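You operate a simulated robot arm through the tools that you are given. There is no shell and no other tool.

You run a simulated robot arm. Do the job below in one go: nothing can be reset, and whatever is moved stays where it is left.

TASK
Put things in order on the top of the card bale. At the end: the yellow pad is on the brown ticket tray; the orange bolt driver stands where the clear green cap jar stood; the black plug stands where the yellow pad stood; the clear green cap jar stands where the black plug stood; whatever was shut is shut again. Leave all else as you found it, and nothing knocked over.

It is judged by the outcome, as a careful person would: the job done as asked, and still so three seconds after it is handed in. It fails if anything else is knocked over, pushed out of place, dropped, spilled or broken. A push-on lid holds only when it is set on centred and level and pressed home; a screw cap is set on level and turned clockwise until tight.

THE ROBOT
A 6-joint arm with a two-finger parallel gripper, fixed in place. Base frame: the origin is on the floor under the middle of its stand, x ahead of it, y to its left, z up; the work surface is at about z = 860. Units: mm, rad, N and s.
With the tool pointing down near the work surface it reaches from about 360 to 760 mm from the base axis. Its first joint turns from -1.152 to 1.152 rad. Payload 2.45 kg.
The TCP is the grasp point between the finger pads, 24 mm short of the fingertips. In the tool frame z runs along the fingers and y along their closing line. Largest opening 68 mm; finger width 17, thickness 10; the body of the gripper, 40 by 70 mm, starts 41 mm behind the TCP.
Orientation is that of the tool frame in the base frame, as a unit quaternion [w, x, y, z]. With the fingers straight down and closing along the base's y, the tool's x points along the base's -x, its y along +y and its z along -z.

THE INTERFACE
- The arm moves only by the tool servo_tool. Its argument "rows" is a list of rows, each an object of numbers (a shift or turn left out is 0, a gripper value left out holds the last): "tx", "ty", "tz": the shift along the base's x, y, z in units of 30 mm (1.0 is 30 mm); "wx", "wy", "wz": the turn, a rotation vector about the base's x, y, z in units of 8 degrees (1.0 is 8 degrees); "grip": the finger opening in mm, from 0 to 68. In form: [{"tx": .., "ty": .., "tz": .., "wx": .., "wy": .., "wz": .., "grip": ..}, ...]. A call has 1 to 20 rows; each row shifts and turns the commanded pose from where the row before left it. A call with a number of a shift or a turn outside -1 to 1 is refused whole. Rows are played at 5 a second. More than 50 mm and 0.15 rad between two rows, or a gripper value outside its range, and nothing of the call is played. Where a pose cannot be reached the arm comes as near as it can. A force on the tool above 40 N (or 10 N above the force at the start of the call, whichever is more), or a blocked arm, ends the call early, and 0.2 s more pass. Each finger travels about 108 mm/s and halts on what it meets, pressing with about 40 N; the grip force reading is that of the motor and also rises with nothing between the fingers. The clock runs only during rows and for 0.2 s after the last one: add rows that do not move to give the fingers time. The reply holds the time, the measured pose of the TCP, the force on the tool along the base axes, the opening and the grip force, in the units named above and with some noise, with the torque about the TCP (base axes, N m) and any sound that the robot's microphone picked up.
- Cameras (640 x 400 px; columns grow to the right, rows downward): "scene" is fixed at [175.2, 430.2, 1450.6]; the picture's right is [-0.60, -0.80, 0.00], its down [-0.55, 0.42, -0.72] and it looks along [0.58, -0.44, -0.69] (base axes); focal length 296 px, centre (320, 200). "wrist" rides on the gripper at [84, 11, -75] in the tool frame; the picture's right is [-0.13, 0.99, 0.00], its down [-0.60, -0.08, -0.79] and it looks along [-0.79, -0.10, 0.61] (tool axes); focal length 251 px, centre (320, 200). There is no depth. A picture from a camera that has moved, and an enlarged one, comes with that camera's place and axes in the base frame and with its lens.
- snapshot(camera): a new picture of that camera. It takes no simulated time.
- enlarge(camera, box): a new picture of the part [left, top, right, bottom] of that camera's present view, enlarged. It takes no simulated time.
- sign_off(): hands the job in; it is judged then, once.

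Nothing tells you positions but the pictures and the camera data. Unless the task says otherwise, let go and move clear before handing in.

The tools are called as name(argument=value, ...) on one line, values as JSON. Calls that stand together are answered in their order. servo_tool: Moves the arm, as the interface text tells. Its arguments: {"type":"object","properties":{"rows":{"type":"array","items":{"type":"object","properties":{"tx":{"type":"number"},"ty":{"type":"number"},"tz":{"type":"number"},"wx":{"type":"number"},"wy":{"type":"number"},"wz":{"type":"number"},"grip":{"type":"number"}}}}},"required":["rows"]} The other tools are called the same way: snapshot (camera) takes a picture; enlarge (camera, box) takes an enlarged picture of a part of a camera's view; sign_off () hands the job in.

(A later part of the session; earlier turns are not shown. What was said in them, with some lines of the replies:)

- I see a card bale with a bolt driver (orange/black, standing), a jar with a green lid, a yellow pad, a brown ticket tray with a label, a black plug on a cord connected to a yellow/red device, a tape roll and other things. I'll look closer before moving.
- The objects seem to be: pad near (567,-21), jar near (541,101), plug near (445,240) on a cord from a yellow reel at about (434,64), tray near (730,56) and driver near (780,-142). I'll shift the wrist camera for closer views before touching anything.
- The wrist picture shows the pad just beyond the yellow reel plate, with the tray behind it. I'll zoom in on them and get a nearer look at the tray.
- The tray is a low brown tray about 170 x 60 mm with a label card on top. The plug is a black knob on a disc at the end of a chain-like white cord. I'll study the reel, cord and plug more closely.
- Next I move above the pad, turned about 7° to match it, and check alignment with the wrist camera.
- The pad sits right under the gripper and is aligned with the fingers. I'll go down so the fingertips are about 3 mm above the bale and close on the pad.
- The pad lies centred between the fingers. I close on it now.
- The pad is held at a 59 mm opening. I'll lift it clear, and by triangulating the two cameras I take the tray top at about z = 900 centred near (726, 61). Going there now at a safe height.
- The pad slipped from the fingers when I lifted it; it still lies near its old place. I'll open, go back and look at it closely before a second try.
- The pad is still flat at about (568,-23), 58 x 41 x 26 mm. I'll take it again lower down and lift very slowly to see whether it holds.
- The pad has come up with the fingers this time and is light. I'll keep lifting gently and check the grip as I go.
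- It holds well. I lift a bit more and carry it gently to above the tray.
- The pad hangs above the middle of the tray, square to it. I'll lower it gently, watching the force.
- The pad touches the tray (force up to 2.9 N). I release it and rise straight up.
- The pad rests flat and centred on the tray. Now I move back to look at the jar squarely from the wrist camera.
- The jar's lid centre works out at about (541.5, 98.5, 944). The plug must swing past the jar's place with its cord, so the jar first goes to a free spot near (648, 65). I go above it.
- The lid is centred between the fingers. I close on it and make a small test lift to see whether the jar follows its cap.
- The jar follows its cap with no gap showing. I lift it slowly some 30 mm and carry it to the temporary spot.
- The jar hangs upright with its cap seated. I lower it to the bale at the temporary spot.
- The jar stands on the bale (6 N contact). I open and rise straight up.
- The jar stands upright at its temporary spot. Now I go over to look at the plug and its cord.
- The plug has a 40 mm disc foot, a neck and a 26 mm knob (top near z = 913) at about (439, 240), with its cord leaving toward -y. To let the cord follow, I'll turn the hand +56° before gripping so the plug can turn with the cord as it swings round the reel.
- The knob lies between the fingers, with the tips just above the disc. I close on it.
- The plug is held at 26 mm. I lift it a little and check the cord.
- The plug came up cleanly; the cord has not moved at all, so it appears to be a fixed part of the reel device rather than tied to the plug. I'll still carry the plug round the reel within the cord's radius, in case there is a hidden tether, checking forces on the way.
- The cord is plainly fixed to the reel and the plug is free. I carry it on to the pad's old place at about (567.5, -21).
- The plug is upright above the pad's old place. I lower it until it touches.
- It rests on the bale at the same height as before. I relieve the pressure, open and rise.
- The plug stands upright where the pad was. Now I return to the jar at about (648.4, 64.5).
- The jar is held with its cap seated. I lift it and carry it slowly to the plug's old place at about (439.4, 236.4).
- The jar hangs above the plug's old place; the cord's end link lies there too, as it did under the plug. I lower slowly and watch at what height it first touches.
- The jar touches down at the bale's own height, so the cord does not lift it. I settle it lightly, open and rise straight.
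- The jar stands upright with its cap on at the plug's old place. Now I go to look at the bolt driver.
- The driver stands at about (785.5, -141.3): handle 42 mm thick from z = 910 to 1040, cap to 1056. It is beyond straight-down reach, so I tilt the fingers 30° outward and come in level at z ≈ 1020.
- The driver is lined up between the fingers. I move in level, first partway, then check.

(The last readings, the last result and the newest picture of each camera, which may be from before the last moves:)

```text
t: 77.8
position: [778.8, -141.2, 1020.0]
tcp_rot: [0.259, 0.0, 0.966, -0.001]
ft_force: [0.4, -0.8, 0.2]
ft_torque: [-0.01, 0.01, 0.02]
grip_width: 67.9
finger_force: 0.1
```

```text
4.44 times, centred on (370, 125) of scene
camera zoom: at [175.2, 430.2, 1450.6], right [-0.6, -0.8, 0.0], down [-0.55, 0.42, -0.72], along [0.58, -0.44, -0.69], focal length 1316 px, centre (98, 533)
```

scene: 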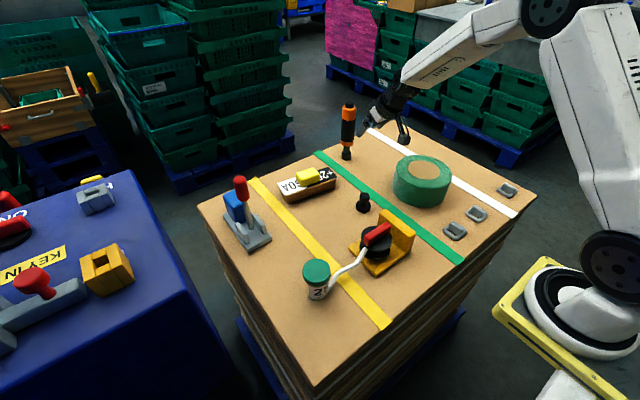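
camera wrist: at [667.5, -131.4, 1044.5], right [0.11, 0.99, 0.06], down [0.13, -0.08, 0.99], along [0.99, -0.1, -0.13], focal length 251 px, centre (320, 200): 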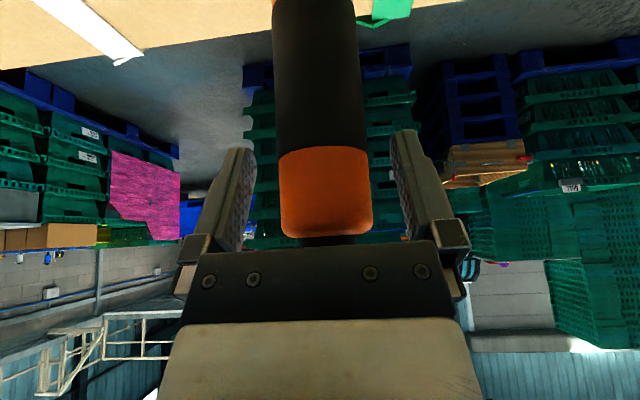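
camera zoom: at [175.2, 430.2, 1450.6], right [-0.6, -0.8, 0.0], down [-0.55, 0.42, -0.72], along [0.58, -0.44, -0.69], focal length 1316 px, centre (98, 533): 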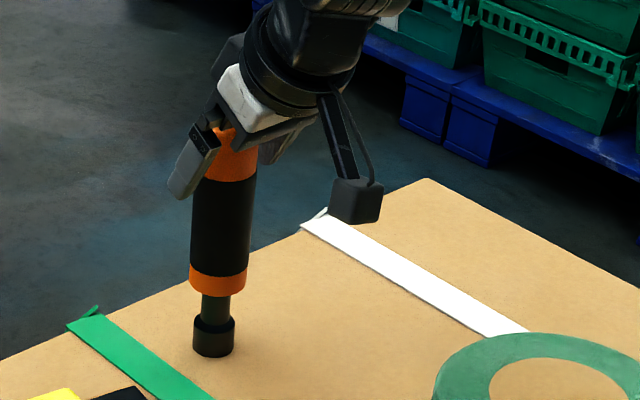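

The handle is between the fingers, about 2.5 mm to the left of centre; I correct that and close on it.

servo_tool(rows=[{"ty": 0.08, "tx": 0.03}, {}, {"grip": 50}, {"grip": 34}, {"grip": 34}, {"grip": 34}, {}])

snapshot(camera="wrist")

enlarge(camera="scene", box=[310, 80, 430, 170])

```text
t: 79.4
position: [780.1, -139.1, 1021.6]
tcp_rot: [0.259, 0.0, 0.966, -0.001]
ft_force: [-0.3, -2.4, -0.1]
ft_torque: [-0.23, -0.1, 0.0]
grip_width: 41.2
finger_force: 39.4
```

```text
taken
camera wrist: at [668.4, -129.2, 1044.5], right [0.11, 0.99, 0.06], down [0.13, -0.08, 0.99], along [0.99, -0.1, -0.13], focal length 251 px, centre (320, 200)
```

wrist: 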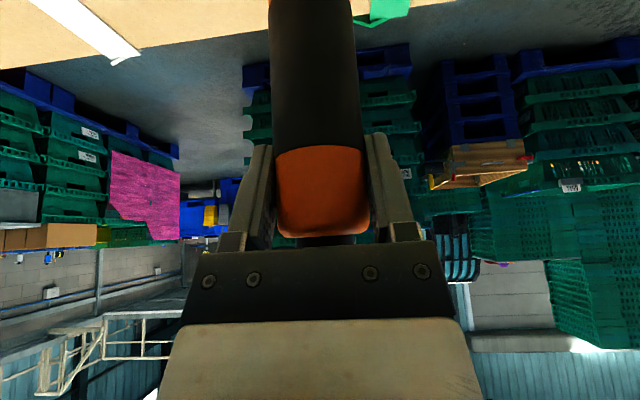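

```text
4.44 times, centred on (370, 125) of scene
camera zoom: at [175.2, 430.2, 1450.6], right [-0.6, -0.8, 0.0], down [-0.55, 0.42, -0.72], along [0.58, -0.44, -0.69], focal length 1316 px, centre (98, 533)
```

zoom: 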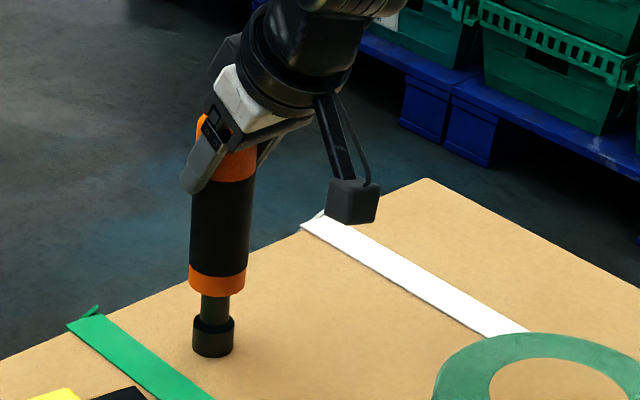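

The driver is gripped at 41 mm. I lift it a few centimetres slowly and check that it hangs upright.

servo_tool(rows=[{"tz": 0.1}, {"tz": 0.15}, {"tz": 0.25}, {"tz": 0.3}, {"tz": 0.3}, {}])

enlarge(camera="scene", box=[310, 70, 430, 170])

snapshot(camera="wrist")

```text
t: 80.8
position: [779.8, -138.6, 1052.8]
tcp_rot: [0.258, 0.001, 0.966, -0.001]
ft_force: [-0.4, -1.7, -5.9]
ft_torque: [-0.1, 0.01, -0.02]
grip_width: 41.2
finger_force: 39.9
```

```text
4.00 times, centred on (370, 120) of scene
camera zoom: at [175.3, 430.2, 1450.6], right [-0.6, -0.8, 0.0], down [-0.55, 0.42, -0.72], along [0.58, -0.44, -0.69], focal length 1185 px, centre (120, 520)
```

zoom: 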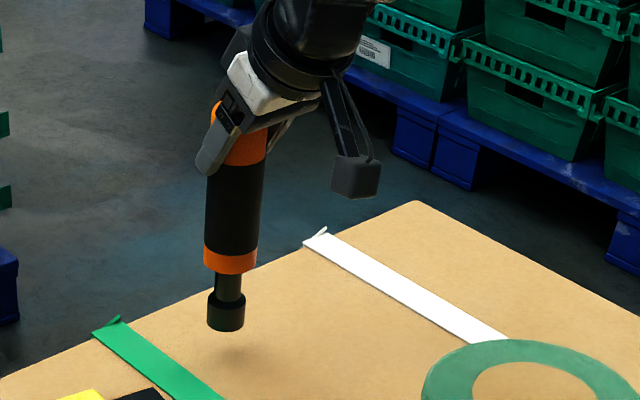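

```text
taken
camera wrist: at [668.1, -128.8, 1076.9], right [0.11, 0.99, 0.06], down [0.13, -0.08, 0.99], along [0.99, -0.1, -0.13], focal length 251 px, centre (320, 200)
```

wrist: 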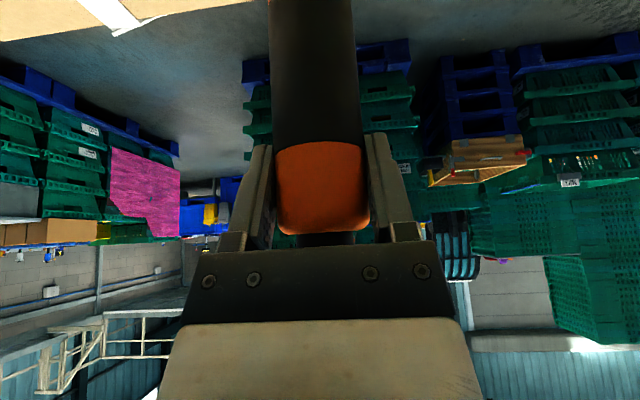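

The driver (about 0.55 kg) hangs upright, though it may have slid a couple of millimetres in the fingers. I hold still a moment to see whether it creeps.

servo_tool(rows=[{"grip": 20}, {}, {}, {}, {}])

enlarge(camera="wrist", box=[220, 100, 420, 250])

```text
t: 82.0
position: [780.1, -138.0, 1054.1]
tcp_rot: [0.258, 0.001, 0.966, -0.002]
ft_force: [-0.2, -0.1, -5.5]
ft_torque: [-0.08, -0.01, 0.0]
grip_width: 41.3
finger_force: 39.8
```

```text
2.67 times, centred on (320, 175) of wrist
camera zoom: at [668.1, -128.8, 1076.8], right [0.11, 0.99, 0.06], down [0.13, -0.08, 0.99], along [0.99, -0.1, -0.13], focal length 670 px, centre (320, 267)
```

zoom: 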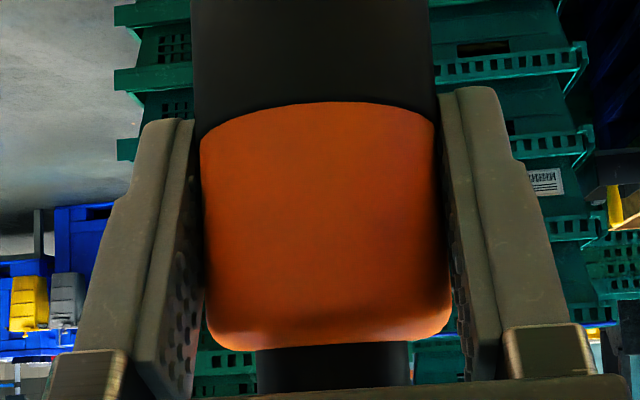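

It creeps only slightly, so I carry it now without delay, high over the plug and tray, to above the jar's old place.

servo_tool(rows=[{"tx": -0.4, "ty": 0.22, "tz": 0.25}, {"tx": -0.72, "ty": 0.405, "tz": 0.35}, {"tx": -0.72, "ty": 0.405, "tz": 0.35}, {"tx": -0.72, "ty": 0.405, "tz": 0.35}, {"tx": -0.72, "ty": 0.405, "tz": 0.3}, {"tx": -0.72, "ty": 0.405, "tz": 0.15}, {"tx": -0.55, "ty": 0.6}, {"tx": -0.55, "ty": 0.8}, {"tx": -0.55, "ty": 0.8}, {"tx": -0.55, "ty": 0.8}, {"tx": -0.55, "ty": 0.8}, {"tx": -0.45, "ty": 0.8}, {"tx": -0.4, "ty": 0.5}, {"tx": -0.35, "ty": 0.4}, {"tx": -0.15, "ty": 0.2}, {}])

snapshot(camera="wrist")

enlarge(camera="scene", box=[270, 110, 430, 250])

```text
t: 85.4
position: [538.3, 100.5, 1105.6]
tcp_rot: [0.259, 0.0, 0.966, 0.0]
ft_force: [0.2, -0.2, -5.3]
ft_torque: [-0.07, 0.06, 0.0]
grip_width: 41.2
finger_force: 40.0
```

```text
taken
camera wrist: at [425.6, 109.3, 1129.7], right [0.11, 0.99, 0.06], down [0.13, -0.08, 0.99], along [0.99, -0.1, -0.13], focal length 251 px, centre (320, 200)
```

wrist: 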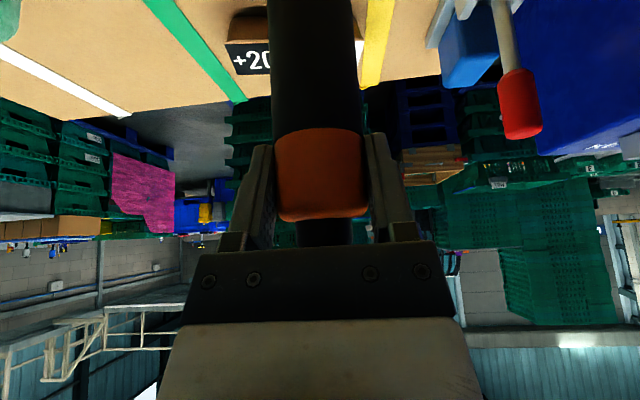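

```text
2.86 times, centred on (350, 180) of scene
camera zoom: at [175.3, 430.3, 1450.6], right [-0.6, -0.8, 0.0], down [-0.55, 0.42, -0.72], along [0.58, -0.44, -0.69], focal length 846 px, centre (234, 257)
```

zoom: 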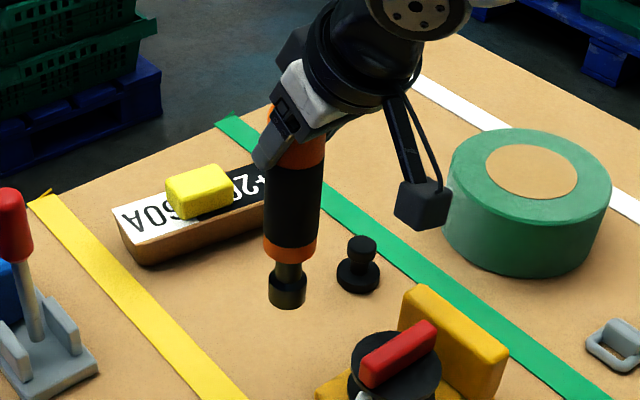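

The driver hangs upright above the jar's old place, bottom near z = 934. I lower it now.

servo_tool(rows=[{"ty": 0.03, "tz": -0.3}, {"tz": -0.4}, {"tz": -0.4}, {"tz": -0.4}, {"tz": -0.3}, {"tz": -0.15}, {}])

enlarge(camera="scene", box=[290, 150, 390, 250])

enlarge(camera="wrist", box=[220, 100, 420, 250])

```text
t: 87.0
position: [536.7, 100.9, 1048.4]
tcp_rot: [0.259, 0.0, 0.966, 0.0]
ft_force: [-0.6, 0.6, -6.3]
ft_torque: [-0.04, 0.01, -0.01]
grip_width: 40.8
finger_force: 39.7
```

```text
4.00 times, centred on (340, 200) of scene
camera zoom: at [175.3, 430.2, 1450.6], right [-0.6, -0.8, 0.0], down [-0.55, 0.42, -0.72], along [0.58, -0.44, -0.69], focal length 1185 px, centre (240, 200)
```

zoom: 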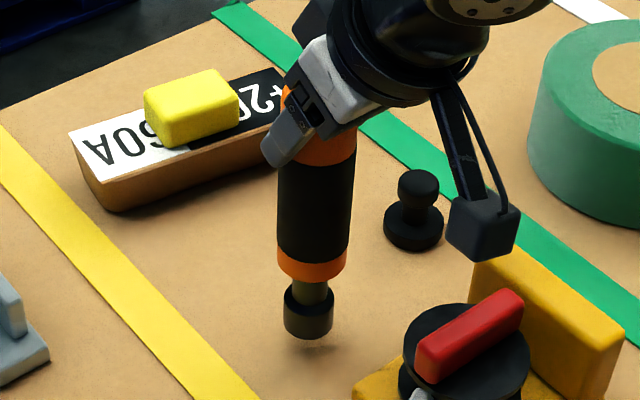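

```text
2.67 times, centred on (320, 175) of wrist
camera zoom: at [425.3, 110.7, 1071.3], right [0.11, 0.99, 0.06], down [0.13, -0.08, 0.99], along [0.99, -0.1, -0.13], focal length 670 px, centre (320, 267)
```

zoom: 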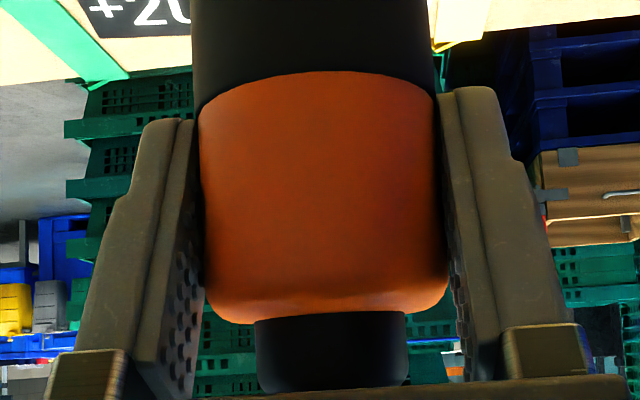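

servo_tool(rows=[{"tz": -0.25}, {"tz": -0.15}, {"tz": -0.07}, {}])

enlarge(camera="scene", box=[310, 200, 370, 250])

```text
t: 88.0
position: [536.0, 99.7, 1033.5]
tcp_rot: [0.26, 0.0, 0.966, -0.001]
ft_force: [0.6, 0.0, -6.0]
ft_torque: [-0.01, 0.03, 0.01]
grip_width: 40.9
finger_force: 40.0
```

```text
8.00 times, centred on (340, 225) of scene
camera zoom: at [175.3, 430.2, 1450.6], right [-0.6, -0.8, 0.0], down [-0.55, 0.42, -0.72], along [0.58, -0.44, -0.69], focal length 2370 px, centre (160, 0)
```

zoom: 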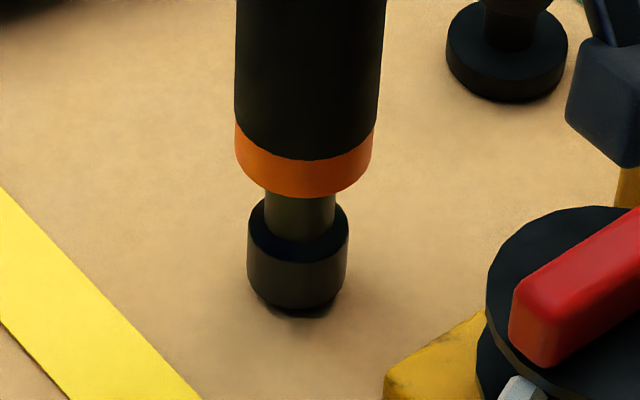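

servo_tool(rows=[{"tz": -0.05}, {"tz": -0.03}, {}])

enlarge(camera="scene", box=[310, 200, 370, 250])

enlarge(camera="wrist", box=[220, 0, 420, 150])

```text
t: 88.8
position: [535.2, 100.4, 1030.8]
tcp_rot: [0.259, 0.001, 0.966, -0.001]
ft_force: [-0.3, -1.0, -5.5]
ft_torque: [0.01, 0.02, 0.0]
grip_width: 41.2
finger_force: 40.0
```

```text
8.00 times, centred on (340, 225) of scene
camera zoom: at [175.3, 430.2, 1450.6], right [-0.6, -0.8, 0.0], down [-0.55, 0.42, -0.72], along [0.58, -0.44, -0.69], focal length 2370 px, centre (160, 0)
```

zoom: 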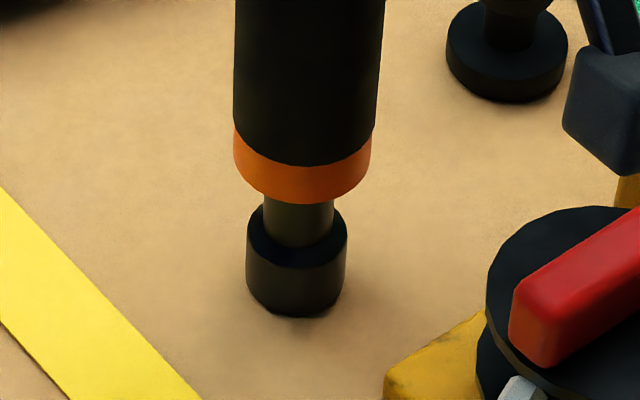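

```text
2.67 times, centred on (320, 75) of wrist
camera zoom: at [425.1, 110.5, 1054.5], right [0.11, 0.99, 0.06], down [0.13, -0.08, 0.99], along [0.99, -0.1, -0.13], focal length 670 px, centre (320, 533)
```

zoom: 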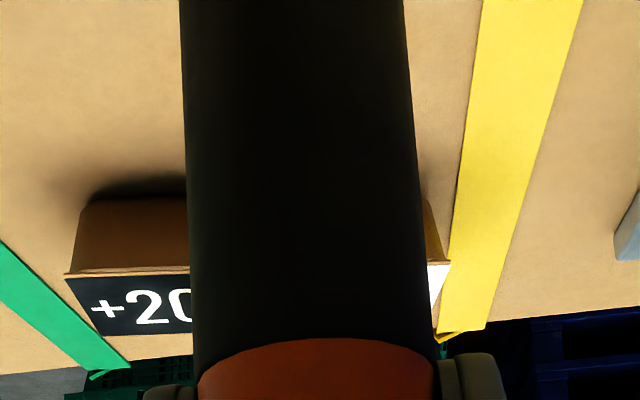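

By comparison in the scene picture the driver's foot is about 3–4 mm nearer the base than the jar's old centre. I shift +3.5 mm in x and lower the last bit to contact.

servo_tool(rows=[{"tx": 0.12}, {}, {"tz": -0.03}, {}])

servo_tool(rows=[{"tz": -0.03}, {"tz": -0.02}, {}])

```text
t: 89.8
position: [541.6, 100.7, 1031.6]
tcp_rot: [0.259, 0.0, 0.966, -0.001]
ft_force: [-0.4, 0.1, -5.3]
ft_torque: [0.04, 0.05, 0.0]
grip_width: 41.2
finger_force: 39.9
```

```text
t: 90.6
position: [541.1, 101.2, 1028.9]
tcp_rot: [0.259, 0.0, 0.966, -0.001]
ft_force: [-0.3, -0.1, -3.1]
ft_torque: [-0.05, 0.1, 0.0]
grip_width: 40.7
finger_force: 39.7
```

servo_tool(rows=[{"tz": -0.025}, {}])

enlarge(camera="scene", box=[290, 150, 390, 250])

snapshot(camera="wrist")

```text
t: 91.2
position: [540.9, 100.4, 1027.8]
tcp_rot: [0.26, -0.001, 0.966, 0.001]
ft_force: [-5.7, 1.2, 9.9]
ft_torque: [-0.05, 0.72, -0.08]
grip_width: 41.1
finger_force: 39.6
```

```text
4.00 times, centred on (340, 200) of scene
camera zoom: at [174.9, 430.2, 1450.6], right [-0.6, -0.8, 0.0], down [-0.55, 0.42, -0.72], along [0.58, -0.44, -0.69], focal length 1185 px, centre (240, 200)
```

zoom: 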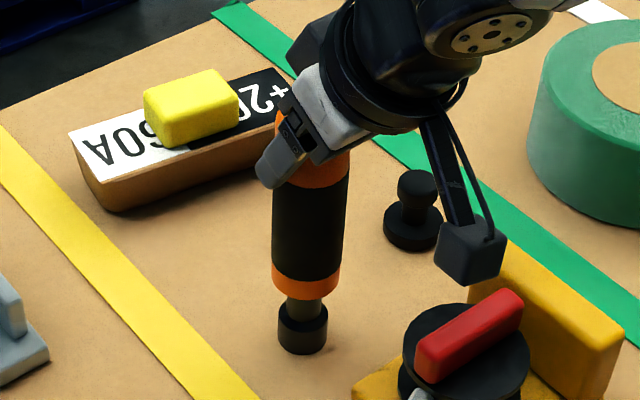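

```text
taken
camera wrist: at [429.2, 110.7, 1052.0], right [0.11, 0.99, 0.06], down [0.12, -0.08, 0.99], along [0.99, -0.1, -0.13], focal length 251 px, centre (320, 200)
```

wrist: 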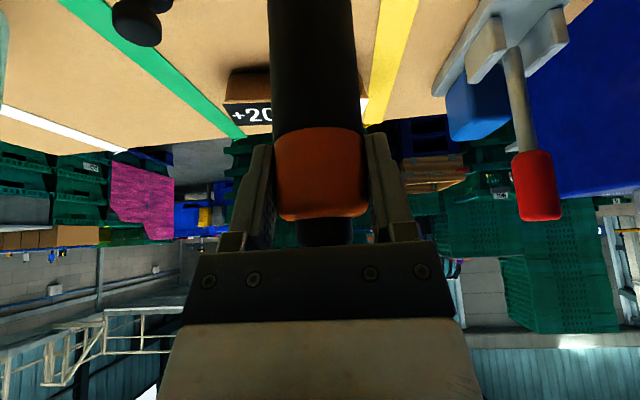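

The driver stands on the bale and looks upright. I ease the pressure, open, wait, and check before backing off.

servo_tool(rows=[{"tz": 0.025}, {}, {"grip": 43}, {"grip": 46}, {"grip": 54}, {"grip": 66}, {}])

enlarge(camera="scene", box=[290, 150, 390, 250])

snapshot(camera="wrist")

```text
t: 92.8
position: [541.3, 100.5, 1029.2]
tcp_rot: [0.26, 0.0, 0.966, -0.001]
ft_force: [0.6, 0.2, 0.3]
ft_torque: [-0.03, -0.02, 0.0]
grip_width: 66.1
finger_force: 0.1
```

```text
4.00 times, centred on (340, 200) of scene
camera zoom: at [175.2, 430.2, 1450.6], right [-0.6, -0.8, 0.0], down [-0.55, 0.42, -0.72], along [0.58, -0.44, -0.69], focal length 1185 px, centre (240, 200)
```

zoom: 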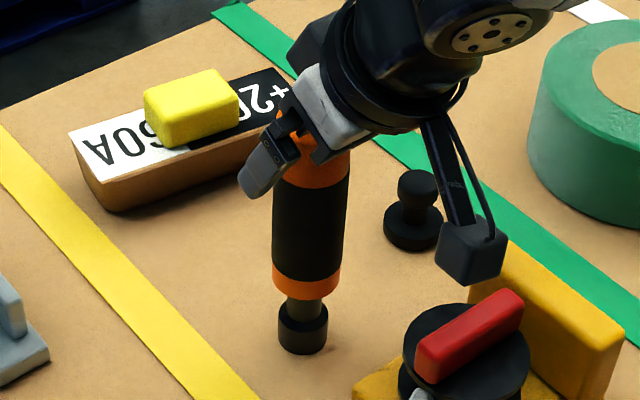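

```text
taken
camera wrist: at [429.1, 110.5, 1052.2], right [0.11, 0.99, 0.06], down [0.13, -0.08, 0.99], along [0.99, -0.1, -0.13], focal length 251 px, centre (320, 200)
```

wrist: 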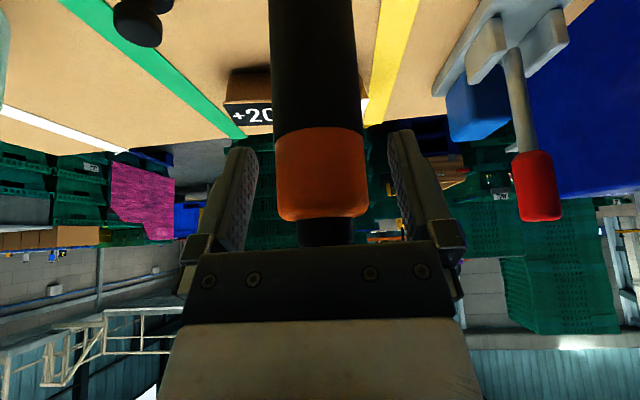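

The driver stands free. I back out along the finger direction (up and toward the base).

servo_tool(rows=[{"tx": -0.15, "tz": 0.26}, {"tx": -0.3, "tz": 0.52}, {"tx": -0.5, "tz": 0.866}, {"tx": -0.5, "tz": 0.866}, {"tx": -0.5, "tz": 0.866}, {"tx": -0.5, "tz": 0.866}, {}])

snapshot(camera="scene")

snapshot(camera="wrist")

```text
t: 94.4
position: [466.4, 100.8, 1156.8]
tcp_rot: [0.259, 0.0, 0.966, -0.001]
ft_force: [0.3, 1.2, -0.2]
ft_torque: [0.01, 0.03, 0.02]
grip_width: 65.9
finger_force: 0.1
```

```text
taken
```

scene: 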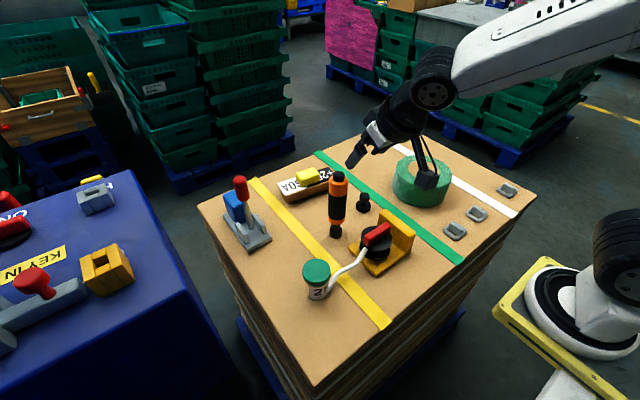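

```text
taken
camera wrist: at [355.3, 110.8, 1180.4], right [0.11, 0.99, 0.06], down [0.13, -0.08, 0.99], along [0.99, -0.1, -0.13], focal length 251 px, centre (320, 200)
```

wrist: 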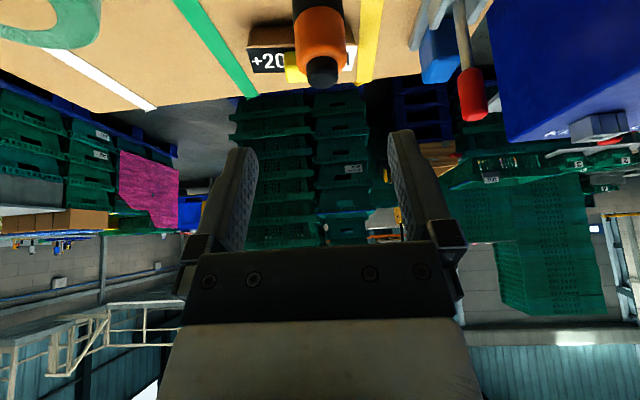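

The driver stands upright. I bring the hand level again, well clear, and then inspect everything closely.

servo_tool(rows=[{"tx": -0.2, "ty": -0.5, "tz": 0.5, "wy": 0.75}, {"tx": -0.2, "ty": -0.9, "tz": 0.3, "wy": 0.75}, {"ty": -0.9, "wy": 0.75}, {"ty": -0.9, "wy": 0.75}, {"ty": -0.9, "wy": 0.75}, {"ty": -0.9}, {}])

enlarge(camera="scene", box=[290, 160, 390, 250])

enlarge(camera="scene", box=[200, 110, 520, 310])

enlarge(camera="scene", box=[280, 230, 380, 310])

snapshot(camera="wrist")

```text
t: 96.0
position: [455.3, -50.7, 1180.5]
tcp_rot: [0.0, -0.001, 1.0, -0.001]
ft_force: [-0.5, -0.6, -0.3]
ft_torque: [0.0, 0.0, -0.01]
grip_width: 65.9
finger_force: 0.2
```

```text
4.44 times, centred on (340, 205) of scene
camera zoom: at [175.2, 430.2, 1450.6], right [-0.6, -0.8, 0.0], down [-0.55, 0.42, -0.72], along [0.58, -0.44, -0.69], focal length 1316 px, centre (231, 178)
```

zoom: 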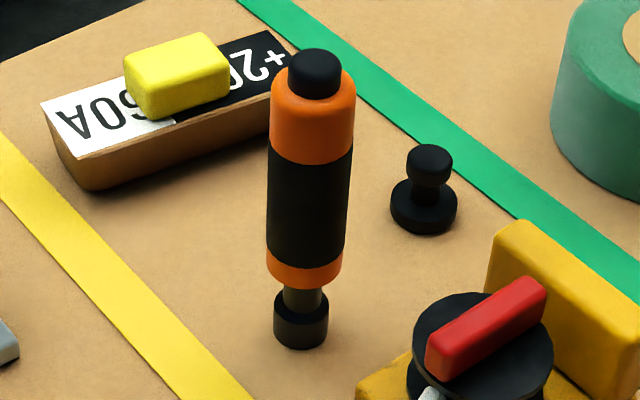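

```text
2.00 times, centred on (360, 210) of scene
camera zoom: at [175.2, 430.2, 1450.6], right [-0.6, -0.8, 0.0], down [-0.55, 0.42, -0.72], along [0.58, -0.44, -0.69], focal length 592 px, centre (240, 180)
```

zoom: 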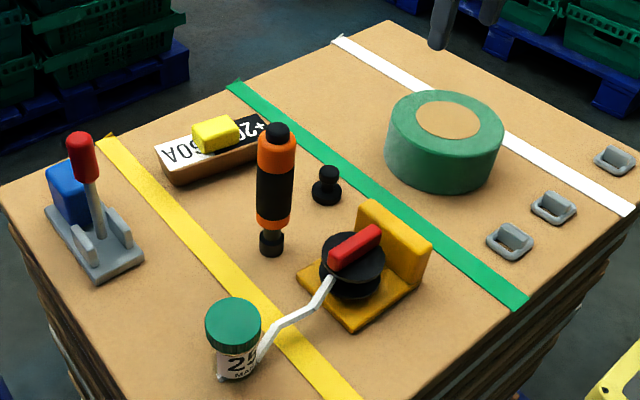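

```text
5.00 times, centred on (330, 270) of scene
camera zoom: at [175.2, 430.2, 1450.6], right [-0.6, -0.8, 0.0], down [-0.55, 0.42, -0.72], along [0.58, -0.44, -0.69], focal length 1481 px, centre (270, -150)
```

zoom: 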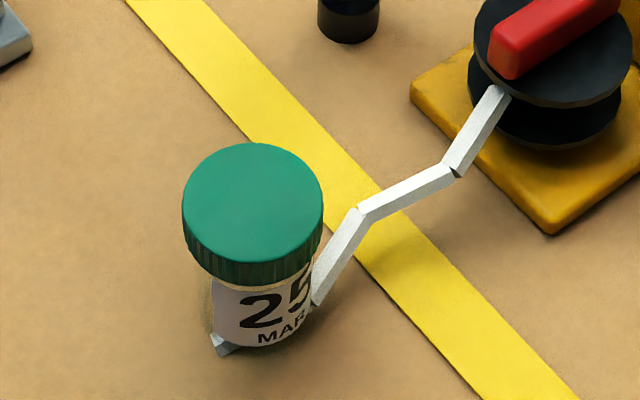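

```text
taken
camera wrist: at [369.9, -40.7, 1255.6], right [0.13, 0.99, 0.0], down [0.6, -0.08, 0.79], along [0.79, -0.1, -0.61], focal length 251 px, centre (320, 200)
```

wrist: 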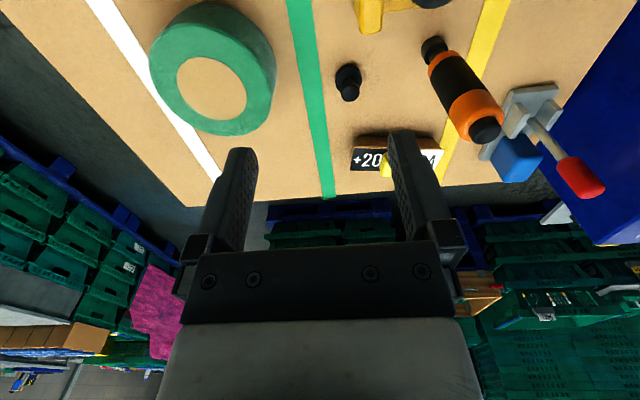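

From every view, the pad rests on the tray and the driver stands upright where the jar was. The plug stands where the pad was, and the capped jar stands where the plug was. The tray, reel, cord, lever and tape roll are where they were at the start, and the hand is empty and clear, so I hand the job in.

sign_off()

```text
The job is handed in.
```

I moved all four things to where you asked and handed the job in. My last pictures showed everything standing upright and nothing knocked over.

- **Yellow pad:** it lies flat in the middle of the brown ticket tray. It slipped out of the fingers on the first lift but stayed on the bale, and the second lift held.
- **Orange bolt driver:** it stands where the jar stood, within a few millimetres by the cameras. It slid about 8 mm down in the fingers while being carried, but was set down upright.
- **Black plug:** it stands where the pad stood. The white cord from the reel turned out not to be attached to it, and the cord did not move.
- **Clear green cap jar:** it stands where the plug stood, with its cap still on. I never opened it. I set it aside briefly so the plug could pass. The end of the cord lies at its foot, as it did at the plug's, and the jar touched down at the bale's own height.

The tray, reel, cord, lever and tape roll look unmoved compared with the first pictures. The hand is empty and clear.
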